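You operate a simulated robot arm through the tools that you are given. There is no shell and no other tool.

You are at the controls of a simulated robot arm. One attempt, no reset.

## Task
Eject the grey disc from its mould and measure it in the gauge.
Fine: Switch the gauge on and close its yellow slide block on the disc; leave the lever down, the mould in its block and the other discs where they are.
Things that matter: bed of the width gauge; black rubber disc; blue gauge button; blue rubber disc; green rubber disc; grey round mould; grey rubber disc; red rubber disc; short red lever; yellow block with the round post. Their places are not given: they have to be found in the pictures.

Only the result counts: the job must be done as asked and must still hold three seconds after the hand-in. Knocking over, shifting, dropping, spilling or breaking anything else fails it.

## Robot
A 6-joint arm with a two-finger parallel gripper, fixed in place. Base frame: the origin is on the floor under the middle of its stand, x ahead of it, y to its left, z up; the work surface is at about z = 850. Readings come in mm, rad, newtons and seconds.
With the tool pointing down near the work surface it reaches from about 240 to 640 mm from the base axis. Its first joint turns from -1.152 to 1.152 rad. Payload 2.7 kg.
The TCP is the grasp point between the finger pads, 23 mm short of the fingertips. In the tool frame z runs along the fingers and y along their closing line. The gripper opens to 94 mm. The fingers are 38 mm wide and 10 mm thick; the gripper's body (54 by 96 mm) begins 39 mm behind the TCP.
Orientation is told as [roll, pitch, yaw] about the base's x, y, z axes, in that order, counted from this pose: with the fingers straight down and closing along the base's y, the tool's x points along the base's -x, its y along +y and its z along -z.

## Interface
- The arm moves only by the tool send_rows. Its arguments are lists of equal length, an entry for each row: "offset": the shift along the tool's x, y, z in mm, a list of three; "angular": the turn, a rotation vector about the tool's x, y, z in rad, a list of three; "hand": the gripper command, from -1 (fully open) to 1 (shut), values between in proportion. In form: {"offset": [[tx, ty, tz], ...], "angular": [[rx, ry, rz], ...], "hand": [hand, ...]}. A call has 1 to 20 rows; each row is the pose to reach, as a shift and turn from the pose commanded when the call began, along the tool's axes at that moment. Each row takes 0.2 s and may step no farther than 50 mm and 0.15 rad from the row before; otherwise, or with a gripper value out of range, the whole call is refused. Where a pose cannot be reached the arm comes as near as it can. A force on the tool above 90 N (or 10 N above the force at the start of the call, whichever is more), or a blocked arm, ends the call early, and 0.2 s more pass. Each finger travels about 45 mm/s and halts on what it meets, pressing with about 44 N; the grip force reading is that of the motor and also rises with nothing between the fingers. The clock runs only during rows and for 0.2 s after the last one: add rows that repeat a pose to give the fingers time. The reply holds the time, the measured pose of the TCP, the force on the tool along the base axes, the opening and the grip force, in the units named above and with some noise, with the torque about the TCP (base axes, N m) and any sound that the robot's microphone picked up.
- Cameras (640 x 400 px; columns grow to the right, rows downward): "scene" is fixed at [68.2, -422.5, 1412.7]; the picture's right is [0.85, -0.53, 0.00], its down [-0.26, -0.41, -0.87] and it looks along [0.46, 0.74, -0.48] (base axes); focal length 362 px, centre (320, 200). "wrist" rides on the gripper at [86, 16, -75] in the tool frame; the picture's right is [-0.18, 0.98, 0.00], its down [-0.58, -0.11, -0.81] and it looks along [-0.79, -0.15, 0.59] (tool axes); focal length 243 px, centre (320, 200).
- snapshot(camera): a new picture of that camera. No time passes.
- locate(camera, pixels): for up to 12 pixels [column, row] of the newest picture of that camera ("zoom" is the newest enlarged one), the place [x, y, z] in the base frame of the surface seen there, good to about 2 mm. No time passes.
- zoom(camera, box): a new picture of the part [left, top, right, bottom] of that camera's present view, enlarged. No time passes.
- hand_in(): hands the job in; it is judged then, once.

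Leave the gripper open and the arm clear of the work at the hand-in unless told otherwise.

The tools are called after ">>>" as name(argument=value, ...) on one line, values as JSON. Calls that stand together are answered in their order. send_rows: Moves the arm, as the interface text tells. Its arguments: {"type":"object","properties":{"offset":{"type":"array","items":{"type":"array","items":{"type":"number"}}},"angular":{"type":"array","items":{"type":"array","items":{"type":"number"}}},"hand":{"type":"array","items":{"type":"number"}}},"required":["offset","angular","hand"]} The other tools are called the same way: snapshot (camera) takes a picture; locate (camera, pixels) gives the place of the surface under pixels of a picture; zoom (camera, box) takes an enlarged picture of a part of a camera's view; hand_in () hands the job in.

At the start:

```text
time: 0.0
position: [368.3, 3.4, 1166.5]
ee_rot: [0.0, -0.003, 0.001]
contact_force: [-0.9, -0.6, 0.2]
torque: [0.0, 0.0, 0.0]
opening: 93.9
grip_force: 0.0
```

scene: 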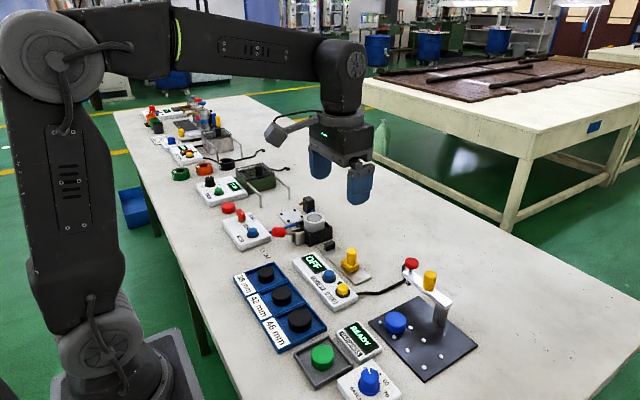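
wrist: 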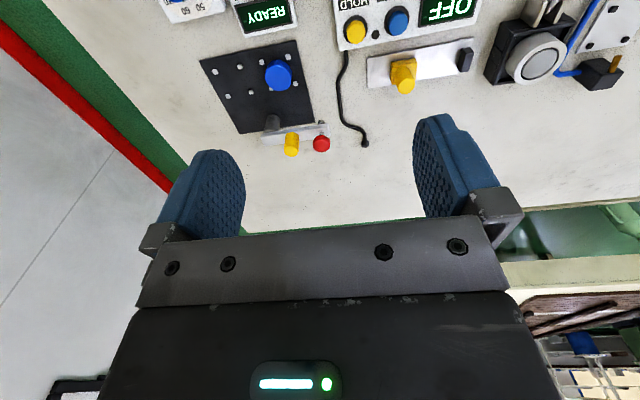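

I see a bench with several devices: a mould block with a red lever near (300,230) and a gauge with an OFF display near (320,270). I'll zoom in on these areas first.

>>> zoom(camera="scene", box=[210, 180, 370, 280])

>>> zoom(camera="scene", box=[230, 240, 390, 340])

>>> zoom(camera="wrist", box=[320, 0, 640, 200])

>>> zoom(camera="scene", box=[300, 240, 480, 400])

>>> zoom(camera="scene", box=[130, 90, 310, 220])

```text
4.00 times, centred on (290, 230) of scene
```

zoom: 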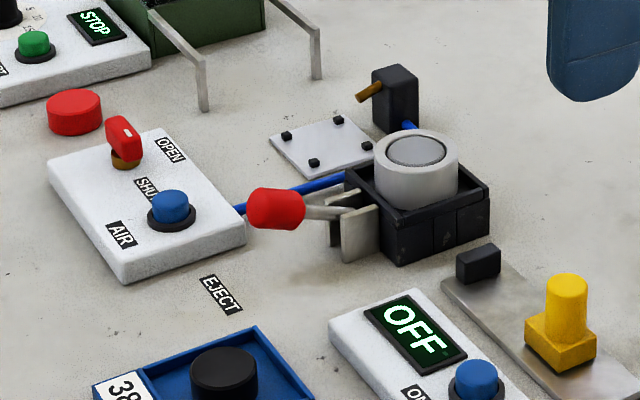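

```text
4.00 times, centred on (310, 290) of scene
```

zoom: 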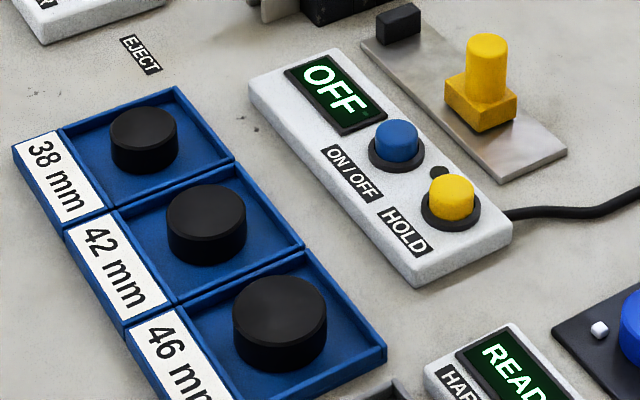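

```text
2.00 times, centred on (480, 100) of wrist
```

zoom: 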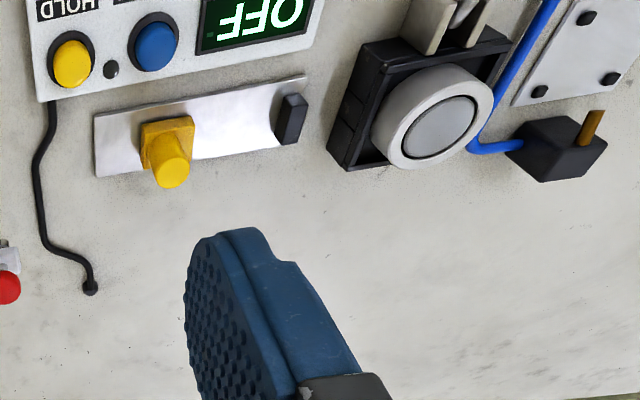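

```text
2.50 times, centred on (390, 320) of scene
```

zoom: 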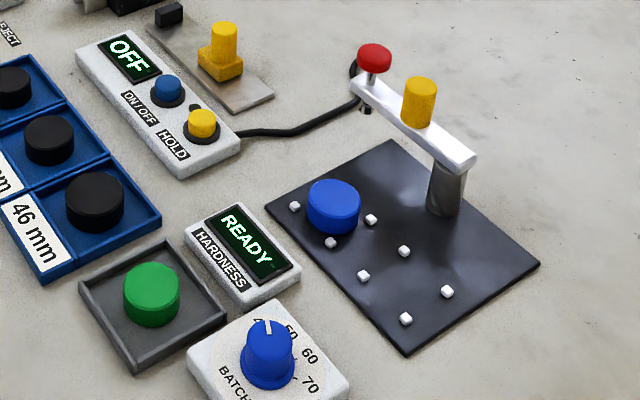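

```text
3.08 times, centred on (220, 155) of scene
```

zoom: 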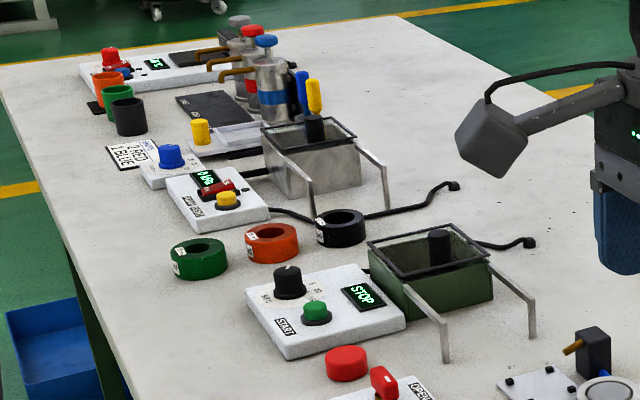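

Next I'll get positions. In the mould zoom I can see the lever knob, mould ring, disc and air panel, so I'll take the same zoom again and locate points in it.

>>> zoom(camera="scene", box=[210, 180, 370, 280])

>>> locate(camera="zoom", pixels=[[262, 210], [290, 200], [250, 215], [325, 213], [416, 150], [385, 150], [458, 155], [418, 135], [380, 165], [415, 205], [350, 240], [400, 240]])

>>> locate(camera="zoom", pixels=[[400, 262], [488, 185], [350, 170], [340, 190], [395, 70], [370, 90], [480, 258], [568, 280], [550, 360], [540, 320], [475, 370], [75, 97]])

```text
4.00 times, centred on (290, 230) of scene
```

zoom: 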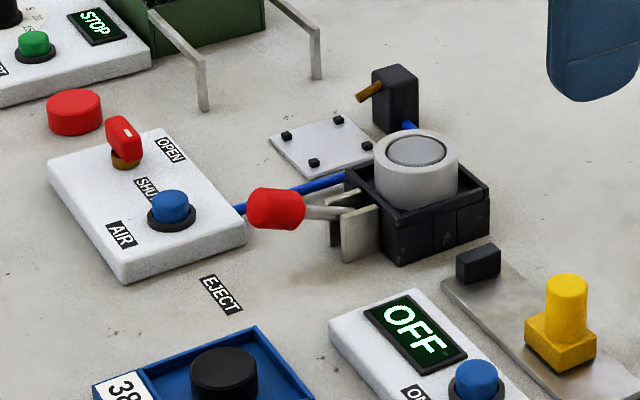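

```text
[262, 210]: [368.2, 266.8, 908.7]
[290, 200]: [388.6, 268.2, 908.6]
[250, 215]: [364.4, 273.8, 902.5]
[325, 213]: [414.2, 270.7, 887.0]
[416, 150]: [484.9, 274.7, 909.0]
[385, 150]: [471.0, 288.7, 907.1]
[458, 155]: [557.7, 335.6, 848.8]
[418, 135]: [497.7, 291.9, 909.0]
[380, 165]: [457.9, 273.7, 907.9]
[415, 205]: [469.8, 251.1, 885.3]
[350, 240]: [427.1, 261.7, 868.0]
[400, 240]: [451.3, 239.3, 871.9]
```

```text
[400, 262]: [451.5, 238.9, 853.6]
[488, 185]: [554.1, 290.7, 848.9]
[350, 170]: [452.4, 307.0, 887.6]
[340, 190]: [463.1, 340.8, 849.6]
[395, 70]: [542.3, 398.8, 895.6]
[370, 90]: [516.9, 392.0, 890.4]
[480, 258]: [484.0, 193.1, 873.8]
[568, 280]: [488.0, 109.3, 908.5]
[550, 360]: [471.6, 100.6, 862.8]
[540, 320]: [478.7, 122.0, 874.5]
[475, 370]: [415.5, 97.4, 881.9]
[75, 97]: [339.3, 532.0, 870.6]
```

The red lever knob is at about (368, 268, 906). The mould top is at about (485, 275, 909), the black anvil at y≈193 and the yellow slide at about (478, 115). I'll move the arm to where the wrist camera can see the mould, lever and gauge more closely.

>>> send_rows(offset=[[10, 35, 12], [22, 75, 25], [34, 115, 38], [46, 155, 52], [58, 195, 66], [70, 235, 80], [82, 270, 95], [90, 300, 110], [90, 300, 110]], angular=[[0, 0, 0], [0, 0, 0], [0, 0, 0], [0, 0, 0], [0, 0, 0], [0, 0, 0], [0, 0, 0], [0, 0, 0], [0, 0, 0]], hand=[-1, -1, -1, -1, -1, -1, -1, -1, -1])

>>> snapshot(camera="wrist")

>>> snapshot(camera="scene")

```text
time: 2.0
position: [280.1, 304.1, 1053.1]
ee_rot: [0.001, -0.002, 0.0]
contact_force: [0.8, 0.0, -0.3]
torque: [-0.01, -0.02, -0.03]
opening: 93.9
grip_force: 0.1
```

```text
taken
```

wrist: 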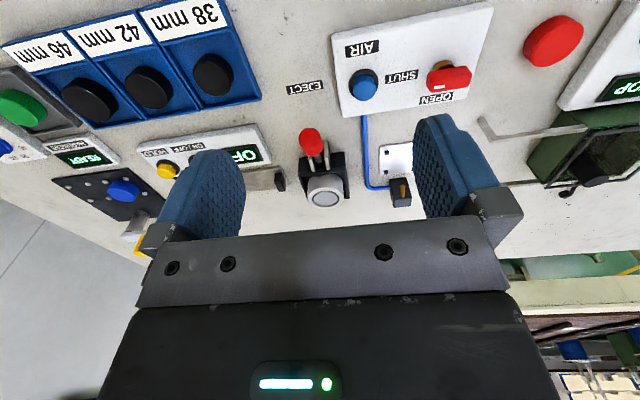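

```text
taken
```

scene: 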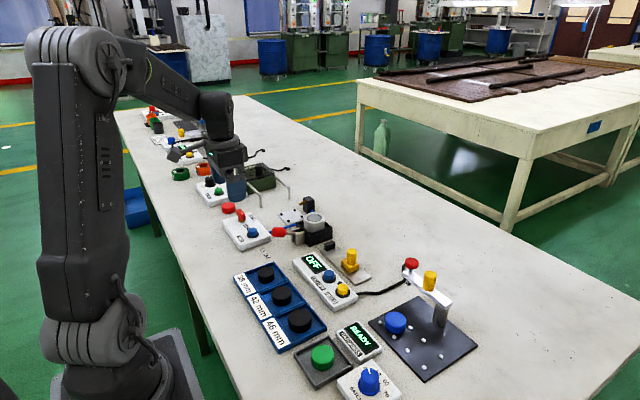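

I'll zoom the wrist view on the mould and lever around (320,165).

>>> zoom(camera="wrist", box=[250, 110, 410, 210])

>>> locate(camera="zoom", pixels=[[245, 90], [232, 110], [268, 110], [250, 150], [270, 180], [300, 365], [300, 320], [300, 382], [270, 350], [325, 350], [230, 330], [370, 340]])

```text
4.00 times, centred on (330, 160) of wrist
```

zoom: 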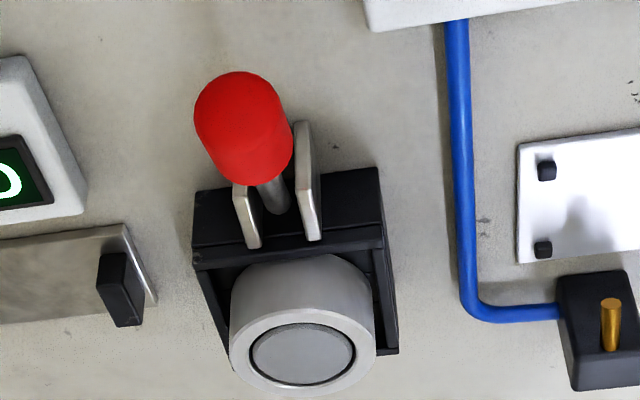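

```text
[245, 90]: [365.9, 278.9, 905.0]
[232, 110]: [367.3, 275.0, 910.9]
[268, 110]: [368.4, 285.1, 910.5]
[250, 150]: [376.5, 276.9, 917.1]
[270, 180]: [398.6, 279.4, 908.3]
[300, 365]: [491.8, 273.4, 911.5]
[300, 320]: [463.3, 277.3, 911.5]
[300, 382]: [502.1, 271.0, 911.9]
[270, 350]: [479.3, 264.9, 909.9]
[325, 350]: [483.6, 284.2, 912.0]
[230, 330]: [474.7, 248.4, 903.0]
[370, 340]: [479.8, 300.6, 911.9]
```

I'll locate more points on the ring edge, the disc edge and the lever brackets.

>>> locate(camera="zoom", pixels=[[300, 327], [300, 380], [256, 352], [350, 355], [300, 312], [300, 395], [235, 360], [372, 345], [245, 215], [308, 215], [272, 200], [290, 235]])

>>> locate(camera="zoom", pixels=[[200, 120], [290, 130], [245, 130], [245, 75], [245, 180], [300, 125], [195, 255], [385, 245], [397, 350], [230, 345], [110, 262], [135, 320]])

```text
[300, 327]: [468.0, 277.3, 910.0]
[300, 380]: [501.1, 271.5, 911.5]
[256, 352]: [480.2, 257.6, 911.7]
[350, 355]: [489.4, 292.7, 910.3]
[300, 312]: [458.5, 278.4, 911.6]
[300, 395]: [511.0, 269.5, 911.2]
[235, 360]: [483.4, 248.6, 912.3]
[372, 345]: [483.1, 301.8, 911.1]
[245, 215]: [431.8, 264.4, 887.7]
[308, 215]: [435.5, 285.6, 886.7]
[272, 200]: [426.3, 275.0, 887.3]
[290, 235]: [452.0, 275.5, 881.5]
```

```text
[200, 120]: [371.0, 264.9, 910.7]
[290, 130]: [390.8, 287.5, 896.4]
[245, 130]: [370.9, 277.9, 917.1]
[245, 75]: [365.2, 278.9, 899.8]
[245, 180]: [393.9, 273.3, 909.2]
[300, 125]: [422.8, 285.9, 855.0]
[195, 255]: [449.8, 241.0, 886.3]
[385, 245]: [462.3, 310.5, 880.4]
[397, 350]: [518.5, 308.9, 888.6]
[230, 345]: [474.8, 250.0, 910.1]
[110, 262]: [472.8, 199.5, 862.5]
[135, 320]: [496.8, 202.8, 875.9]
```

The mould centre is at about (485, 275) with a top at z≈911. The disc is about 35 mm across, and the lever knob centre is at about (378, 276) with its top at z≈917. I'll shut the fingers and hover over the knob at (371, 276) with the TCP at z=962.

>>> send_rows(offset=[[-30, -10, 20], [-60, -20, 45], [-91, -28, 70], [-91, -28, 91], [-91, -28, 91], [-91, -28, 91], [-91, -28, 91]], angular=[[0, 0, 0], [0, 0, 0], [0, 0, 0], [0, 0, 0], [0, 0, 0], [0, 0, 0], [0, 0, 0]], hand=[1, 1, 1, 1, 1, 1, 1])

>>> zoom(camera="scene", box=[210, 160, 370, 260])

>>> snapshot(camera="wrist")

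```text
time: 3.6
position: [370.4, 274.8, 965.3]
ee_rot: [0.002, -0.002, 0.0]
contact_force: [0.0, 0.6, 0.4]
torque: [-0.02, 0.0, 0.0]
opening: 0.0
grip_force: 41.9
```

```text
4.00 times, centred on (290, 210) of scene
```

zoom: 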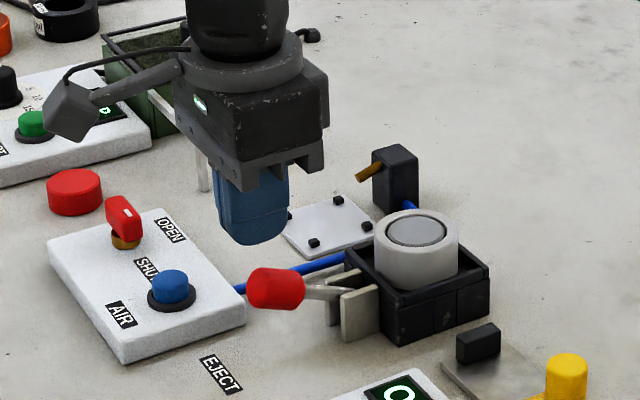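

```text
taken
```

wrist: 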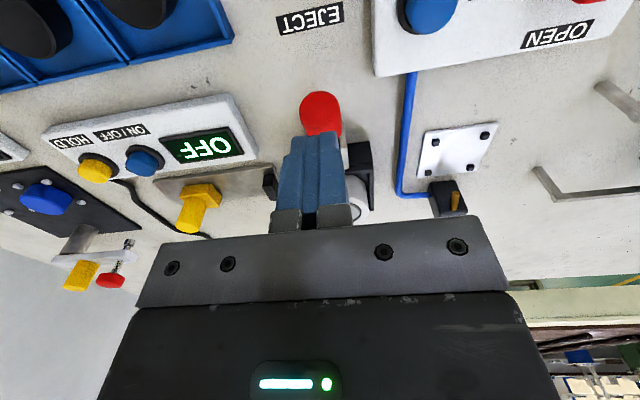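

The fingers are shut above the knob with the tip at z≈942. Now I'll push the lever down in small steps and watch the force.

>>> send_rows(offset=[[0, 0, 10], [0, 0, 18], [0, 0, 24], [0, 0, 29], [0, 0, 34], [0, 0, 39], [0, 0, 44], [0, 0, 49], [0, 0, 54], [0, 0, 54]], angular=[[0, 0, 0], [0, 0, 0], [0, 0, 0], [0, 0, 0], [0, 0, 0], [0, 0, 0], [0, 0, 0], [0, 0, 0], [0, 0, 0], [0, 0, 0]], hand=[1, 1, 1, 1, 1, 1, 1, 1, 1, 1])

>>> zoom(camera="scene", box=[210, 160, 370, 260])

```text
time: 5.8
position: [369.6, 275.8, 912.5]
ee_rot: [0.003, -0.002, -0.001]
contact_force: [-3.3, -1.5, 12.6]
torque: [-0.07, -0.11, -0.04]
opening: 0.1
grip_force: 42.2
```

```text
4.00 times, centred on (290, 210) of scene
```

zoom: 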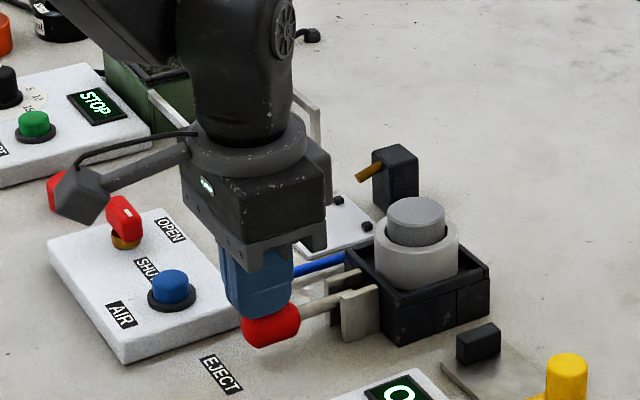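

The disc is rising out of the mould at a force of about 13 N. I'll keep pressing until the lever meets its stop.

>>> send_rows(offset=[[0, 0, 4], [0, 0, 8], [0, 0, 12], [0, 0, 16], [0, 0, 20], [0, 0, 20]], angular=[[0, 0, 0], [0, 0, 0], [0, 0, 0], [0, 0, 0], [0, 0, 0], [0, 0, 0]], hand=[1, 1, 1, 1, 1, 1])

>>> zoom(camera="scene", box=[210, 160, 370, 260])

```text
time: 6.5
position: [372.6, 276.7, 911.9]
ee_rot: [0.009, -0.011, 0.002]
contact_force: [-2.8, -2.1, 15.3]
torque: [-0.06, -0.19, -0.05]
opening: 0.0
grip_force: 42.4
stopped in row 3: the force on the tool passed its limit at 97 N (the readings are from after the stop); the commanded pose is now the measured one
```

```text
4.00 times, centred on (290, 210) of scene
```

zoom: 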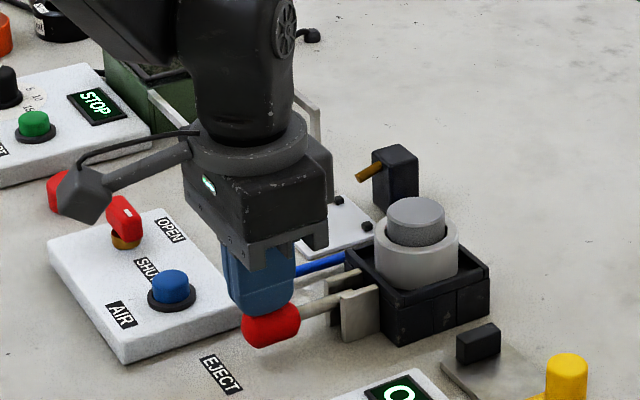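

The lever has reached its stop (97 N tripped the limit). I'll lift off straight up and check that the lever stays down and the disc stays raised.

>>> send_rows(offset=[[0, 0, -8], [0, 0, -25], [0, 0, -50], [0, 0, -90], [0, 0, -130], [0, 0, -130]], angular=[[0, 0, 0], [0, 0, 0], [0, 0, 0], [0, 0, 0], [0, 0, 0], [0, 0, 0]], hand=[1, 1, 1, 1, 1, 1])

>>> zoom(camera="scene", box=[230, 180, 390, 280])

>>> locate(camera="zoom", pixels=[[336, 128], [310, 128], [363, 130], [336, 120], [336, 140], [336, 155], [336, 166], [310, 170], [180, 245], [200, 240], [395, 265], [400, 250]])

```text
time: 7.9
position: [372.2, 275.3, 1041.3]
ee_rot: [0.005, -0.007, -0.001]
contact_force: [-0.2, 0.0, 0.8]
torque: [0.0, -0.01, 0.03]
opening: 0.4
grip_force: 42.2
```

```text
4.00 times, centred on (310, 230) of scene
```

zoom: 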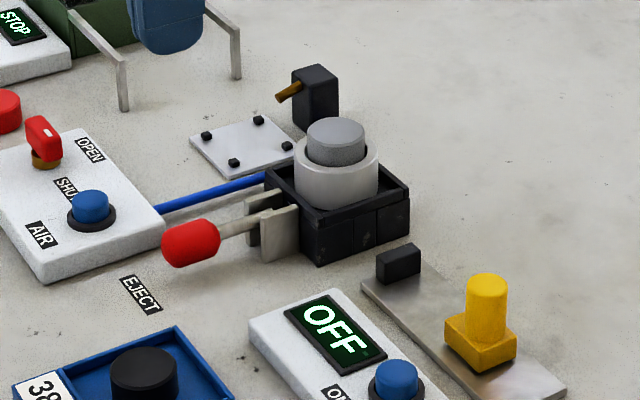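

```text
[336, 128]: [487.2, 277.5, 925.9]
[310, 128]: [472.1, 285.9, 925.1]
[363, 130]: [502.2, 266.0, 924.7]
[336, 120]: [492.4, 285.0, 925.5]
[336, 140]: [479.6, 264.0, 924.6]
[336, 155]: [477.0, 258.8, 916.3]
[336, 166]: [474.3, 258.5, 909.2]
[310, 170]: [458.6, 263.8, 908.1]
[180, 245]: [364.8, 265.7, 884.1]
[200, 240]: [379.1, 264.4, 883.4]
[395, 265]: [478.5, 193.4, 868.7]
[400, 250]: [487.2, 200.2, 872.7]
```

The lever stays down and the disc now stands about 14 mm proud, with its top at z≈925. Next I'll survey the gauge from the scene camera.

>>> zoom(camera="scene", box=[285, 235, 395, 305])

>>> locate(camera="zoom", pixels=[[220, 60], [230, 75], [200, 95], [270, 100], [300, 120], [420, 210], [395, 135], [365, 135], [425, 135], [340, 170], [390, 210], [440, 180]])

>>> locate(camera="zoom", pixels=[[180, 70], [265, 55], [520, 190], [430, 235], [255, 215], [235, 225], [275, 225], [335, 300], [130, 100], [370, 300], [150, 140], [320, 100]])

```text
5.71 times, centred on (340, 270) of scene
```

zoom: 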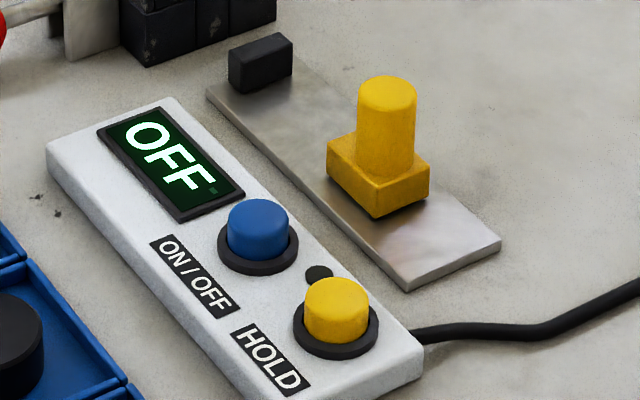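

```text
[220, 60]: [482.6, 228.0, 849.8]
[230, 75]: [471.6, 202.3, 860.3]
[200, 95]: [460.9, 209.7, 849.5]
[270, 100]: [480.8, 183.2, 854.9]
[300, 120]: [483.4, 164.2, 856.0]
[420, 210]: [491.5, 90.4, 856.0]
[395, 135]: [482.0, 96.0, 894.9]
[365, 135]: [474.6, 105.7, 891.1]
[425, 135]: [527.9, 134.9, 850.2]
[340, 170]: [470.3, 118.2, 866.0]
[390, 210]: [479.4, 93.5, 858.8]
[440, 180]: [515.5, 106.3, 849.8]
```

```text
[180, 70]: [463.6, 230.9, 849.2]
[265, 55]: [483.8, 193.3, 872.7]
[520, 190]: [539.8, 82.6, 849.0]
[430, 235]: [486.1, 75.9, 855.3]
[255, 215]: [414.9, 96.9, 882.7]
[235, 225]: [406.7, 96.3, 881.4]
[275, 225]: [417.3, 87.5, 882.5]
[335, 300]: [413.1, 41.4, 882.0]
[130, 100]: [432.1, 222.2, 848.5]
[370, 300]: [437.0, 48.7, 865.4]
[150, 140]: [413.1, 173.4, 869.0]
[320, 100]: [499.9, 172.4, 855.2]
```

The bed top is at z≈855.5 and the anvil is near y≈193. I'll check the view from the present wrist pose too.

>>> snapshot(camera="wrist")

>>> zoom(camera="wrist", box=[100, 110, 280, 230])

```text
taken
```

wrist: 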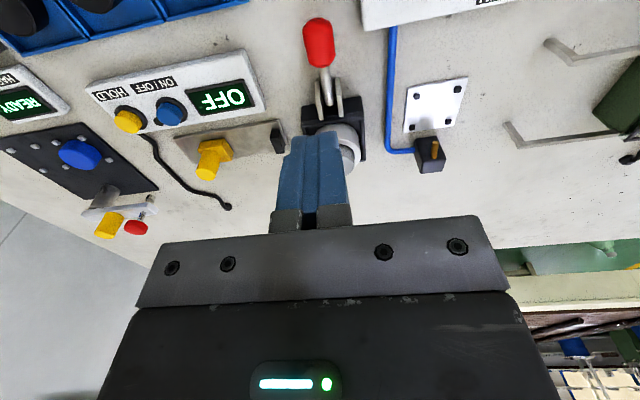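

```text
3.33 times, centred on (190, 170) of wrist
```

zoom: 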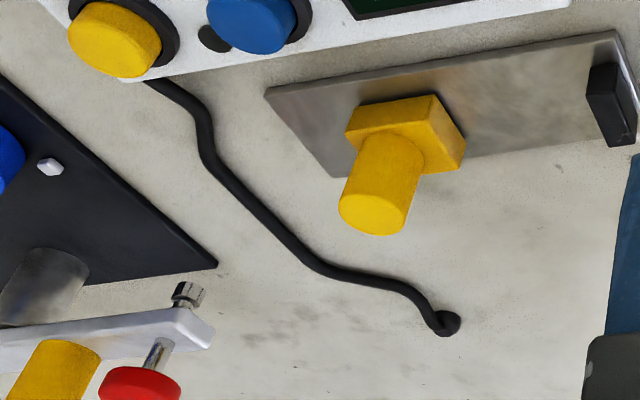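

Now I'll locate the bed edges, anvil faces and slide block in this zoom.

>>> locate(camera="zoom", pixels=[[270, 92], [335, 172], [612, 38], [500, 65], [550, 140], [588, 80], [600, 70], [590, 95], [605, 120], [440, 105], [350, 115], [440, 100]])

>>> locate(camera="zoom", pixels=[[375, 210], [350, 205], [405, 215], [375, 192], [375, 225], [455, 150], [420, 120], [390, 105], [100, 280], [140, 385], [190, 300], [300, 90]])

```text
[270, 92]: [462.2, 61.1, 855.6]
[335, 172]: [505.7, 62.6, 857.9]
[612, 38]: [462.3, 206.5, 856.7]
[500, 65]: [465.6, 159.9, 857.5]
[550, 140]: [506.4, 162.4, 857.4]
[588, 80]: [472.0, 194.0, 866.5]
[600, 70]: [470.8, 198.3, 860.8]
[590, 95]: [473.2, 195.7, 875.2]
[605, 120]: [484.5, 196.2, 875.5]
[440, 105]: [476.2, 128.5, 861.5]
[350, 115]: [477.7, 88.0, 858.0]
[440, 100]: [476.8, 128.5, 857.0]
```

```text
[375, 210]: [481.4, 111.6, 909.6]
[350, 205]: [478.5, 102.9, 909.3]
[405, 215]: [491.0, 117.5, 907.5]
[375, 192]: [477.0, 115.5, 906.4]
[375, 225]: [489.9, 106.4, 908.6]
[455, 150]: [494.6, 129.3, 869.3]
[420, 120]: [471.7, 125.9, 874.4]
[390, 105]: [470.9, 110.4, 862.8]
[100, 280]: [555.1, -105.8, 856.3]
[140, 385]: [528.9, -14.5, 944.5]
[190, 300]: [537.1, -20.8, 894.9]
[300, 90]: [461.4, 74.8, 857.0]
```

Gauge geometry: the bed spans x 462–507 and y 61–207 with its top at z≈856. The anvil's inner face is at y≈192, the slide's inner face is at y≈128.5, and the post is at (484, 111) with its top at z≈909. I'll open the fingers and turn 90° so they close along x, moving over the mould at a safe height.

>>> send_rows(offset=[[-10, 0, 0], [-20, 0, 0], [-30, 0, 0], [-40, 0, 0], [-50, 0, 0], [-60, 0, 0], [-70, 0, 0], [-80, 0, 0], [-90, 0, 0], [-102, 0, 0], [-113, 0, 0], [-113, 0, 0]], angular=[[0, 0, -0.143], [0, 0, -0.286], [0, 0, -0.429], [0, 0, -0.572], [0, 0, -0.715], [0, 0, -0.858], [0, 0, -1.0], [0, 0, -1.143], [0, 0, -1.286], [0, 0, -1.429], [0, 0, -1.571], [0, 0, -1.571]], hand=[-0.4, -0.4, -0.4, -0.4, -0.4, -0.4, -0.4, -0.4, -0.4, -0.4, -0.4, -0.4])

>>> snapshot(camera="wrist")

>>> snapshot(camera="scene")

```text
time: 10.5
position: [483.0, 275.9, 1040.7]
ee_rot: [-0.005, -0.007, 1.574]
contact_force: [-0.6, -0.7, 1.1]
torque: [0.02, 0.0, -0.02]
opening: 65.8
grip_force: 0.0
```

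```text
taken
```

wrist: 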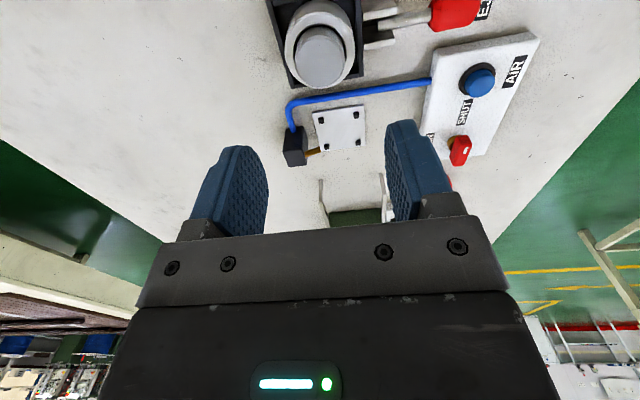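

```text
taken
```

scene: 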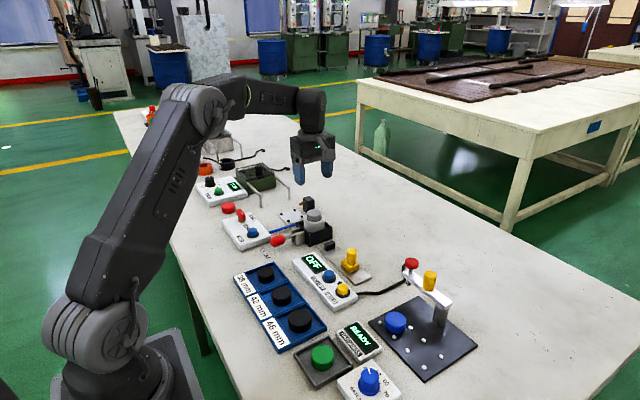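

The turn worked (yaw 1.574). The mould and raised disc are visible at about (322, 50) in the wrist view. I'll zoom in and locate the disc edges.

>>> zoom(camera="wrist", box=[250, 0, 410, 100])

>>> locate(camera="zoom", pixels=[[280, 235], [195, 235], [372, 225], [280, 180], [280, 290], [280, 345], [150, 160], [410, 170], [260, 30], [240, 100], [280, 130], [330, 80]])

```text
4.00 times, centred on (330, 50) of wrist
```

zoom: 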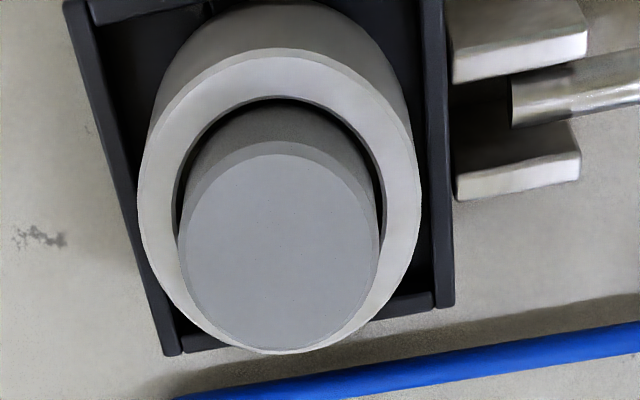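

```text
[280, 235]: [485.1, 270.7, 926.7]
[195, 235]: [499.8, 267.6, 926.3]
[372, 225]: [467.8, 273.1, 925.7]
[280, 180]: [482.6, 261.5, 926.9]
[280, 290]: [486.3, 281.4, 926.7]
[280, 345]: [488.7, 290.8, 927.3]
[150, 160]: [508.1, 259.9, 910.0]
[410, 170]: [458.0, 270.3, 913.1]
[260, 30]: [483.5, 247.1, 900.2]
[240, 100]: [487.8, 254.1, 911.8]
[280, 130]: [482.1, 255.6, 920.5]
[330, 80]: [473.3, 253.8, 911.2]
```

The disc centre is at about (484.5, 275) with its top at z≈926.5, and the mould top is at z≈911.5. I'll go down to TCP z≈937.5 with the fingers still open, which puts the tips about 3 mm above the mould.

>>> send_rows(offset=[[0.9, -1.5, 30], [0.9, -1.5, 60], [0.9, -1.5, 85], [0.9, -1.5, 98], [0.9, -1.5, 103], [0.9, -1.5, 103]], angular=[[-0.006, 0.006, 0.003], [-0.006, 0.006, 0.003], [-0.006, 0.006, 0.003], [-0.006, 0.006, 0.003], [-0.006, 0.006, 0.003], [-0.006, 0.006, 0.003]], hand=[-0.4, -0.4, -0.4, -0.4, -0.4, -0.4])

>>> zoom(camera="scene", box=[230, 160, 390, 260])

>>> snapshot(camera="wrist")

```text
time: 11.9
position: [486.8, 276.2, 937.2]
ee_rot: [-0.003, -0.001, 1.57]
contact_force: [0.3, -0.2, 0.5]
torque: [0.01, 0.0, 0.01]
opening: 65.9
grip_force: 0.0
```

```text
4.00 times, centred on (310, 210) of scene
```

zoom: 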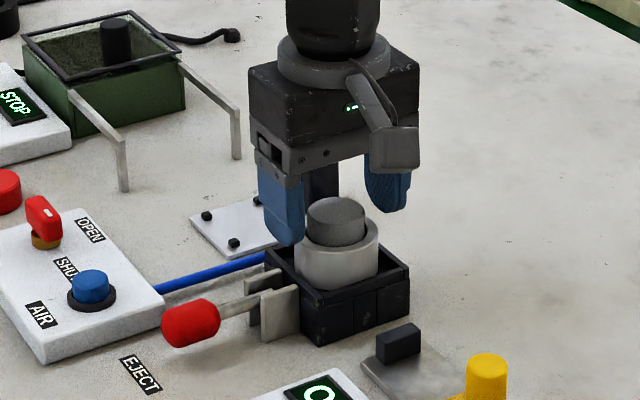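

```text
taken
```

wrist: 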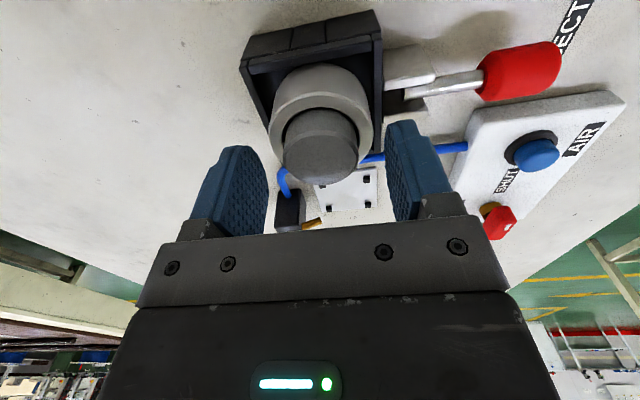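

The TCP is about 2 mm off in x and 1 mm in y, so I'll correct that, then close on the disc while holding position.

>>> send_rows(offset=[[1.0, 2.0, 0.5], [1.0, 2.0, 0.5], [1.0, 2.0, 0.5], [1.0, 2.0, 0.5], [1.0, 2.0, 0.5], [1.0, 2.0, 0.5], [1.0, 2.0, 0.5], [1.0, 2.0, 0.5]], angular=[[0, 0, 0], [0, 0, 0], [0, 0, 0], [0, 0, 0], [0, 0, 0], [0, 0, 0], [0, 0, 0], [0, 0, 0]], hand=[-0.4, -0.4, 0.1, 0.4, 1, 1, 1, 1])

>>> zoom(camera="scene", box=[230, 160, 390, 260])

```text
time: 13.7
position: [484.1, 275.3, 937.3]
ee_rot: [-0.002, 0.0, 1.568]
contact_force: [0.3, 0.1, 0.2]
torque: [0.02, -0.03, -0.01]
opening: 35.2
grip_force: 44.1
```

```text
4.00 times, centred on (310, 210) of scene
```

zoom: 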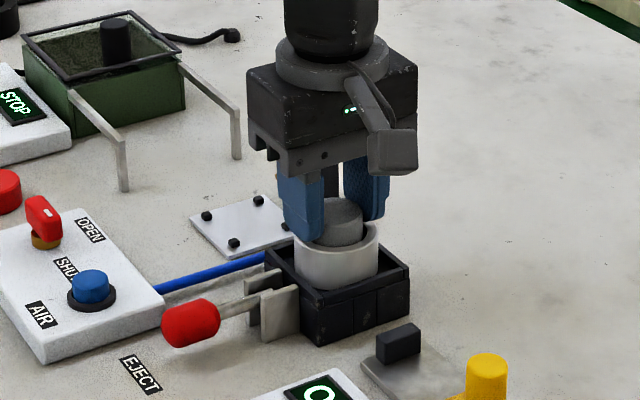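

The disc is held, with a 35.2 mm opening and 44 N grip. I'll lift slowly and check that the mould stays behind.

>>> send_rows(offset=[[0, 0, -3], [0, 0, -6], [0, 0, -10], [0, 0, -14], [0, 0, -20], [0, 0, -20]], angular=[[0, 0, 0], [0, 0, 0], [0, 0, 0], [0, 0, 0], [0, 0, 0], [0, 0, 0]], hand=[1, 1, 1, 1, 1, 1])

>>> zoom(camera="scene", box=[230, 160, 390, 260])

>>> snapshot(camera="wrist")

```text
time: 15.1
position: [484.6, 273.2, 957.3]
ee_rot: [-0.002, 0.0, 1.57]
contact_force: [0.5, 0.5, -0.3]
torque: [-0.01, -0.01, -0.01]
opening: 35.0
grip_force: 43.9
```

```text
4.00 times, centred on (310, 210) of scene
```

zoom: 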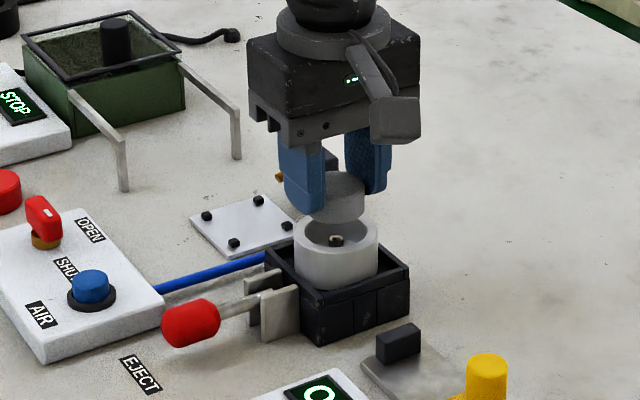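

```text
taken
```

wrist: 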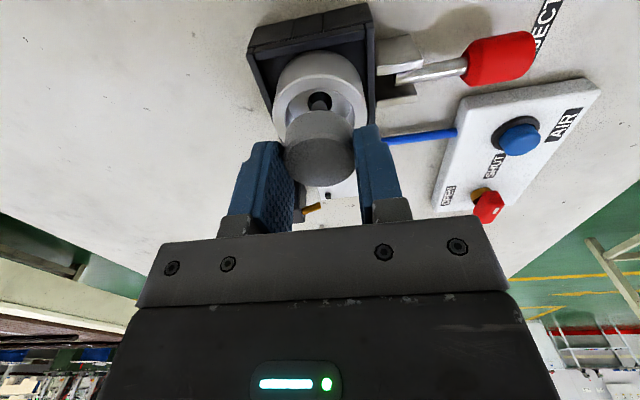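

The disc is free and the mould stayed in its block with the ejector pin showing. I'll measure the disc's bottom relative to the TCP.

>>> locate(camera="zoom", pixels=[[270, 110], [290, 130], [295, 170], [280, 200], [260, 240], [300, 60]])

>>> zoom(camera="scene", box=[290, 190, 340, 230])

```text
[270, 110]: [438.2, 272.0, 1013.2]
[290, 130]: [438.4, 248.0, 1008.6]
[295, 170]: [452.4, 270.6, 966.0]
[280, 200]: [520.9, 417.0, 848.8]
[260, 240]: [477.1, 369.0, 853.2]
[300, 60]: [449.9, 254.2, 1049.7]
```

```text
10.00 times, centred on (315, 210) of scene
```

zoom: 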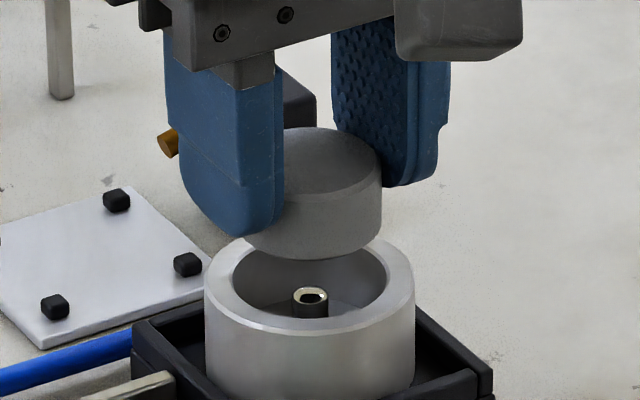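

>>> locate(camera="zoom", pixels=[[320, 250], [300, 256], [350, 245], [375, 225], [320, 200], [330, 155], [340, 197], [310, 257], [236, 230], [400, 183], [265, 225], [312, 310]])

```text
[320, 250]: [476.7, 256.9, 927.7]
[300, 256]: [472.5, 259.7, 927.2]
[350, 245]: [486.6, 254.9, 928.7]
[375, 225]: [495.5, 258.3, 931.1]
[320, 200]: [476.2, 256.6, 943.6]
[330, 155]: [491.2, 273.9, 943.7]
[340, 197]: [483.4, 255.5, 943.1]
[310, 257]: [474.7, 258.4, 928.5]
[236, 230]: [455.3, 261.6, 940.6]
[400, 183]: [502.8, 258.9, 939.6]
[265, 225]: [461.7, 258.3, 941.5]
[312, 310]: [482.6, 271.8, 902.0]
```

The disc bottom is about 31 mm below the TCP, so the release height over the bed (z≈856) is TCP z≈887. I'll carry it over the bed at (484.5, 163), staying high.

>>> send_rows(offset=[[0, 0, -10], [25, 0, -12], [55, 0, -12], [85, 0, -12], [111, 0, -12], [111, 0, -12], [111, 0, -12]], angular=[[0, 0, 0], [0, 0, 0], [0, 0, 0], [0, 0, 0], [0, 0, 0], [0, 0, 0], [0, 0, 0]], hand=[1, 1, 1, 1, 1, 1, 1])

>>> snapshot(camera="wrist")

>>> zoom(camera="scene", box=[280, 190, 400, 310])

```text
time: 16.7
position: [484.1, 164.7, 967.4]
ee_rot: [-0.001, 0.0, 1.569]
contact_force: [0.3, -0.5, -0.5]
torque: [0.02, 0.01, 0.0]
opening: 34.8
grip_force: 43.7
```

```text
taken
```

wrist: 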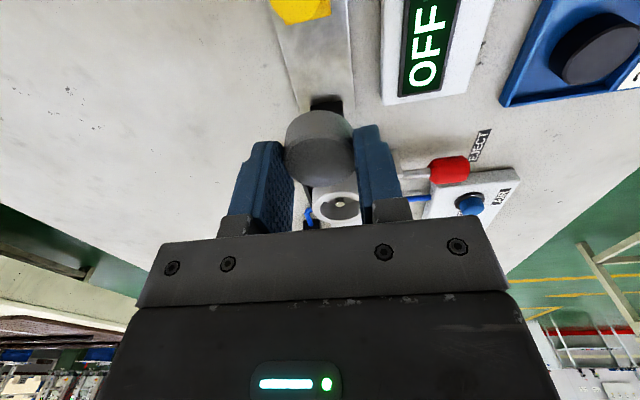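

```text
3.33 times, centred on (340, 250) of scene
```

zoom: 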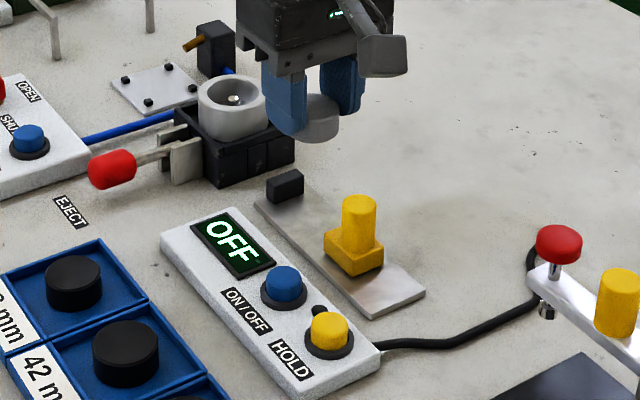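

I'm positioned over the bed between anvil and slide with clear gaps. I'll descend to about 4 mm above the bed and check.

>>> send_rows(offset=[[0, -0.4, 20], [0, -0.4, 40], [0, -0.4, 58], [0, -0.4, 70], [0, -0.4, 76], [0, -0.4, 76]], angular=[[0, 0, 0], [0, 0, 0], [0, 0, 0], [0, 0, 0], [0, 0, 0], [0, 0, 0]], hand=[1, 1, 1, 1, 1, 1])

>>> snapshot(camera="wrist")

>>> zoom(camera="scene", box=[310, 220, 380, 290])

```text
time: 18.1
position: [484.2, 162.5, 892.7]
ee_rot: [-0.001, 0.0, 1.57]
contact_force: [0.4, -0.2, -0.5]
torque: [0.01, 0.03, -0.03]
opening: 34.8
grip_force: 43.9
```

```text
taken
```

wrist: 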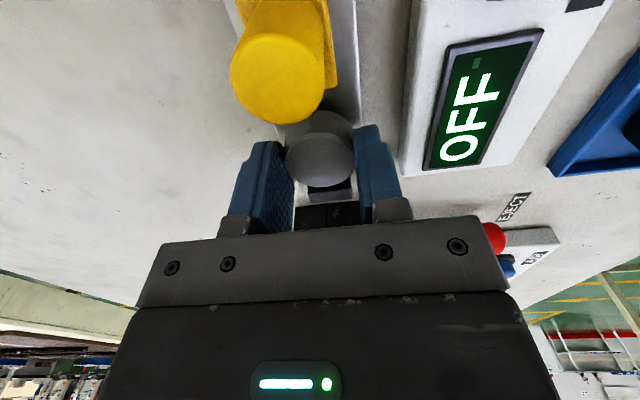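

```text
5.71 times, centred on (345, 255) of scene
```

zoom: 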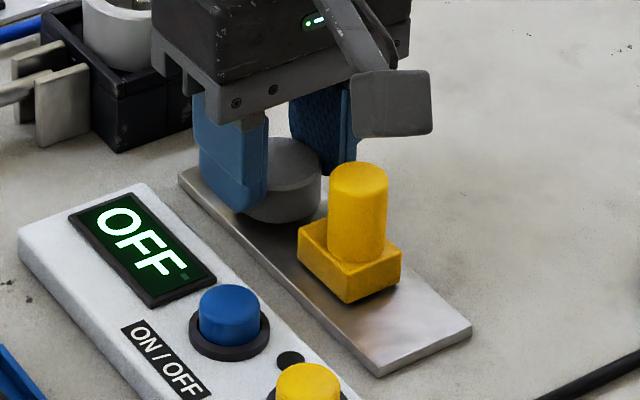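

About 4–5 mm remain. I'll lower in 1 mm steps and watch for contact force.

>>> send_rows(offset=[[0, 0, 1], [0, 0, 2], [0, 0, 3], [0, 0, 3.5], [0, 0, 3.5]], angular=[[0, 0, 0], [0, 0, 0], [0, 0, 0], [0, 0, 0], [0, 0, 0]], hand=[1, 1, 1, 1, 1])

>>> zoom(camera="scene", box=[320, 225, 370, 275])

```text
time: 19.3
position: [483.0, 163.7, 889.6]
ee_rot: [-0.002, 0.001, 1.567]
contact_force: [0.8, 0.6, -0.2]
torque: [0.0, 0.0, -0.02]
opening: 35.0
grip_force: 44.2
```

```text
8.00 times, centred on (345, 250) of scene
```

zoom: 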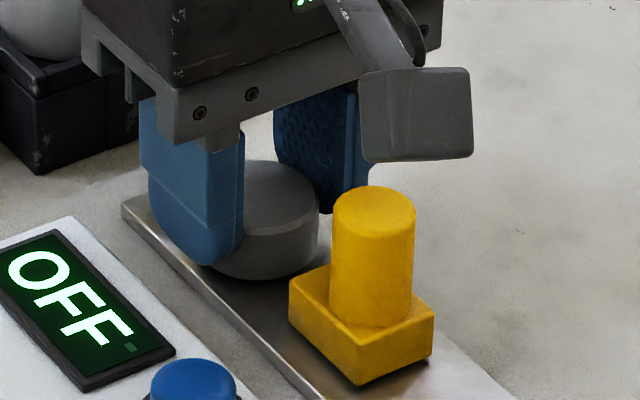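

>>> send_rows(offset=[[0, 0, 0.8], [0, 0, 1.6], [0, 0, 2.4], [0, 0, 2.4]], angular=[[0, 0, 0], [0, 0, 0], [0, 0, 0], [0, 0, 0]], hand=[1, 1, 1, 1])

>>> zoom(camera="scene", box=[320, 225, 370, 275])

```text
time: 20.3
position: [486.3, 164.6, 888.3]
ee_rot: [-0.004, 0.0, 1.57]
contact_force: [0.3, -0.9, 5.8]
torque: [-0.01, 0.0, -0.02]
opening: 34.9
grip_force: 44.5
```

```text
8.00 times, centred on (345, 250) of scene
```

zoom: 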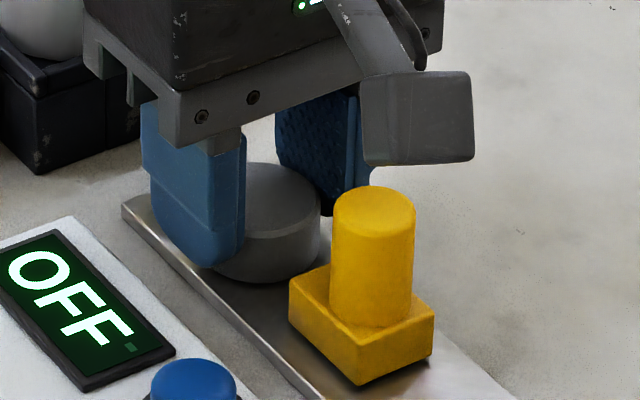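

A 5.8 N upward force shows the disc is resting on the bed. I'll open the fingers to about 55 mm to release it, then rise straight up.

>>> send_rows(offset=[[0, 0, -0.3], [0, 0, -0.3], [0, 0, -0.3], [0, 0, -0.3], [0, 0, -0.3], [0, 0, -20], [0, 0, -50], [0, 0, -90], [0, 0, -120], [0, 0, -120]], angular=[[0, 0, 0], [0, 0, 0], [0, 0, 0], [0, 0, 0], [0, 0, 0], [0, 0, 0], [0, 0, 0], [0, 0, 0], [0, 0, 0], [0, 0, 0]], hand=[0.2, 0.1, -0.17, -0.17, -0.17, -0.17, -0.17, -0.17, -0.17, -0.17])

>>> snapshot(camera="wrist")

>>> zoom(camera="scene", box=[285, 215, 395, 305])

```text
time: 22.5
position: [483.4, 164.7, 1006.5]
ee_rot: [-0.002, 0.001, 1.569]
contact_force: [-0.4, 0.4, -0.2]
torque: [0.01, 0.02, 0.02]
opening: 55.0
grip_force: 0.1
```

```text
taken
```

wrist: 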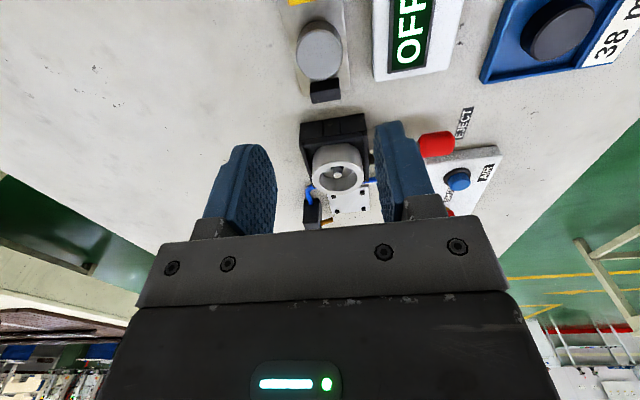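

```text
4.44 times, centred on (340, 260) of scene
```

zoom: 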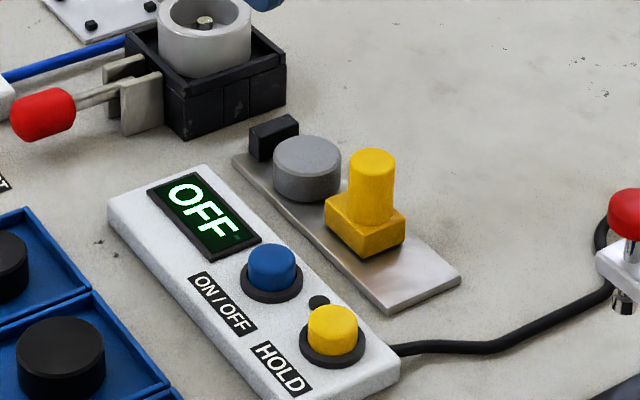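

The disc is standing on the bed between anvil and slide. I'll locate its centre, the blue button top and the post for the next steps.

>>> locate(camera="zoom", pixels=[[272, 254], [252, 256], [293, 254], [272, 245], [272, 265], [308, 152], [277, 155], [338, 155], [308, 170], [371, 158], [380, 235], [333, 315]])

>>> zoom(camera="wrist", box=[260, 0, 420, 110])

```text
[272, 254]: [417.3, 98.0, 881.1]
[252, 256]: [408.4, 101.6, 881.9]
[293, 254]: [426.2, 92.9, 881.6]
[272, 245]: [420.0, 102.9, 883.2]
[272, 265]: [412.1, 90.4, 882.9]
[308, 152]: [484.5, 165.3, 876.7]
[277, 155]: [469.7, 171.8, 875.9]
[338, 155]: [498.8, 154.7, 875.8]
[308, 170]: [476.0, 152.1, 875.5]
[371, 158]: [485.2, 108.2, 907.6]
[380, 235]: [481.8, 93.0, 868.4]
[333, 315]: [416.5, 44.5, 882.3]
```

```text
3.64 times, centred on (340, 55) of wrist
```

zoom: 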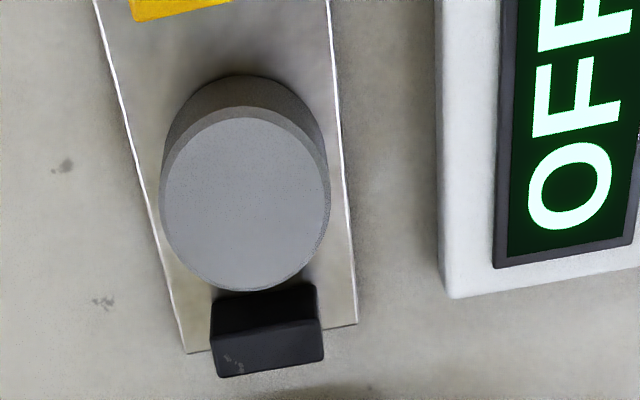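

The blue button top is centred at about (416.5, 97, 882). I'll shut the fingers and hover above it with the tip at z≈905.

>>> send_rows(offset=[[22, 22, 0], [45, 45, 0], [67.5, 67.5, 0], [67.5, 67.5, 30], [67.5, 67.5, 60], [67.5, 67.5, 78], [67.5, 67.5, 78]], angular=[[0, 0, 0], [0, 0, 0], [0, 0, 0], [0, 0, 0], [0, 0, 0], [0, 0, 0], [0, 0, 0]], hand=[1, 1, 1, 1, 1, 1, 1])

>>> zoom(camera="scene", box=[270, 200, 400, 310])

>>> snapshot(camera="wrist")

```text
time: 24.1
position: [416.3, 96.1, 928.9]
ee_rot: [-0.001, -0.001, 1.57]
contact_force: [0.3, 0.1, -0.1]
torque: [0.01, 0.04, -0.02]
opening: 0.0
grip_force: 42.2
```

```text
3.64 times, centred on (335, 255) of scene
```

zoom: 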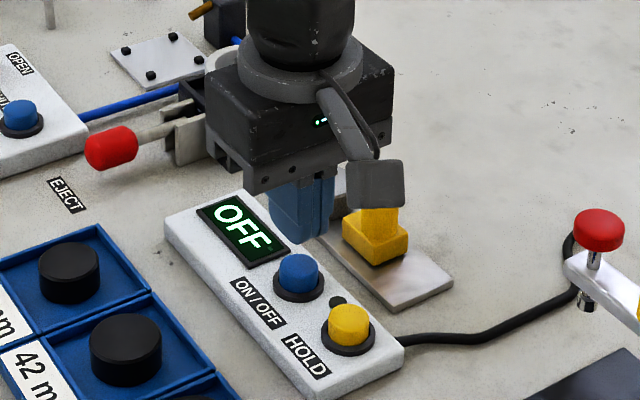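

```text
taken
```

wrist: 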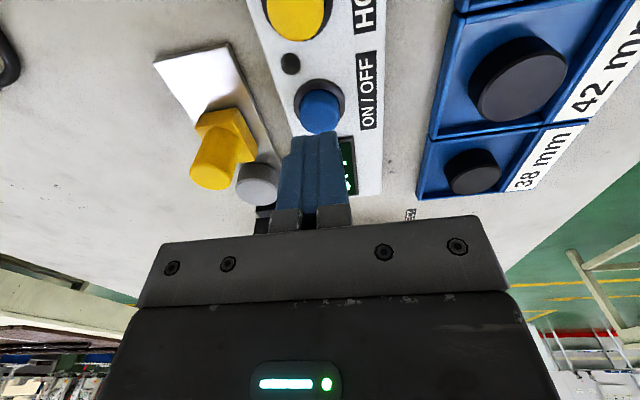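

The fingers are above the blue button and clear of the post and the HOLD button. I'll descend to light contact and a small press.

>>> send_rows(offset=[[0, 0, 12], [0, 0, 20], [0, 0, 22], [0, 0, 24], [0, 0, 25], [0, 0, 26], [0, 0, 26]], angular=[[0, 0, 0], [0, 0, 0], [0, 0, 0], [0, 0, 0], [0, 0, 0], [0, 0, 0], [0, 0, 0]], hand=[1, 1, 1, 1, 1, 1, 1])

>>> zoom(camera="scene", box=[270, 200, 400, 310])

```text
time: 25.7
position: [416.9, 95.3, 904.4]
ee_rot: [-0.003, 0.0, 1.569]
contact_force: [1.1, 0.9, 1.8]
torque: [0.01, -0.04, -0.04]
opening: 0.4
grip_force: 43.0
```

```text
3.64 times, centred on (335, 255) of scene
```

zoom: 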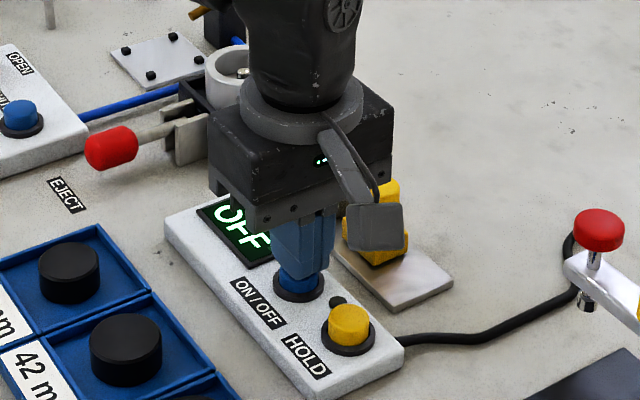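

Light contact (1.8 N) and the display still shows OFF. I'll press a few mm further.

>>> send_rows(offset=[[0, 0, 1], [0, 0, 2], [0, 0, 3], [0, 0, 3]], angular=[[0, 0, 0], [0, 0, 0], [0, 0, 0], [0, 0, 0]], hand=[1, 1, 1, 1])

>>> zoom(camera="scene", box=[270, 200, 400, 310])

```text
time: 26.7
position: [416.7, 95.2, 900.3]
ee_rot: [-0.004, 0.0, 1.569]
contact_force: [-2.1, 1.8, 9.2]
torque: [-0.02, 0.04, -0.05]
opening: 0.0
grip_force: 42.4
heard: click
```

```text
3.64 times, centred on (335, 255) of scene
```

zoom: 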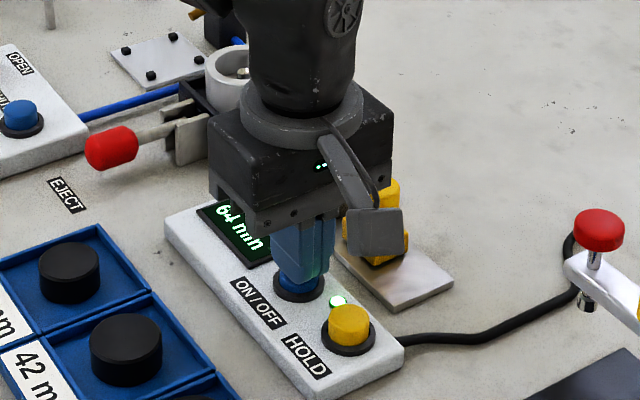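

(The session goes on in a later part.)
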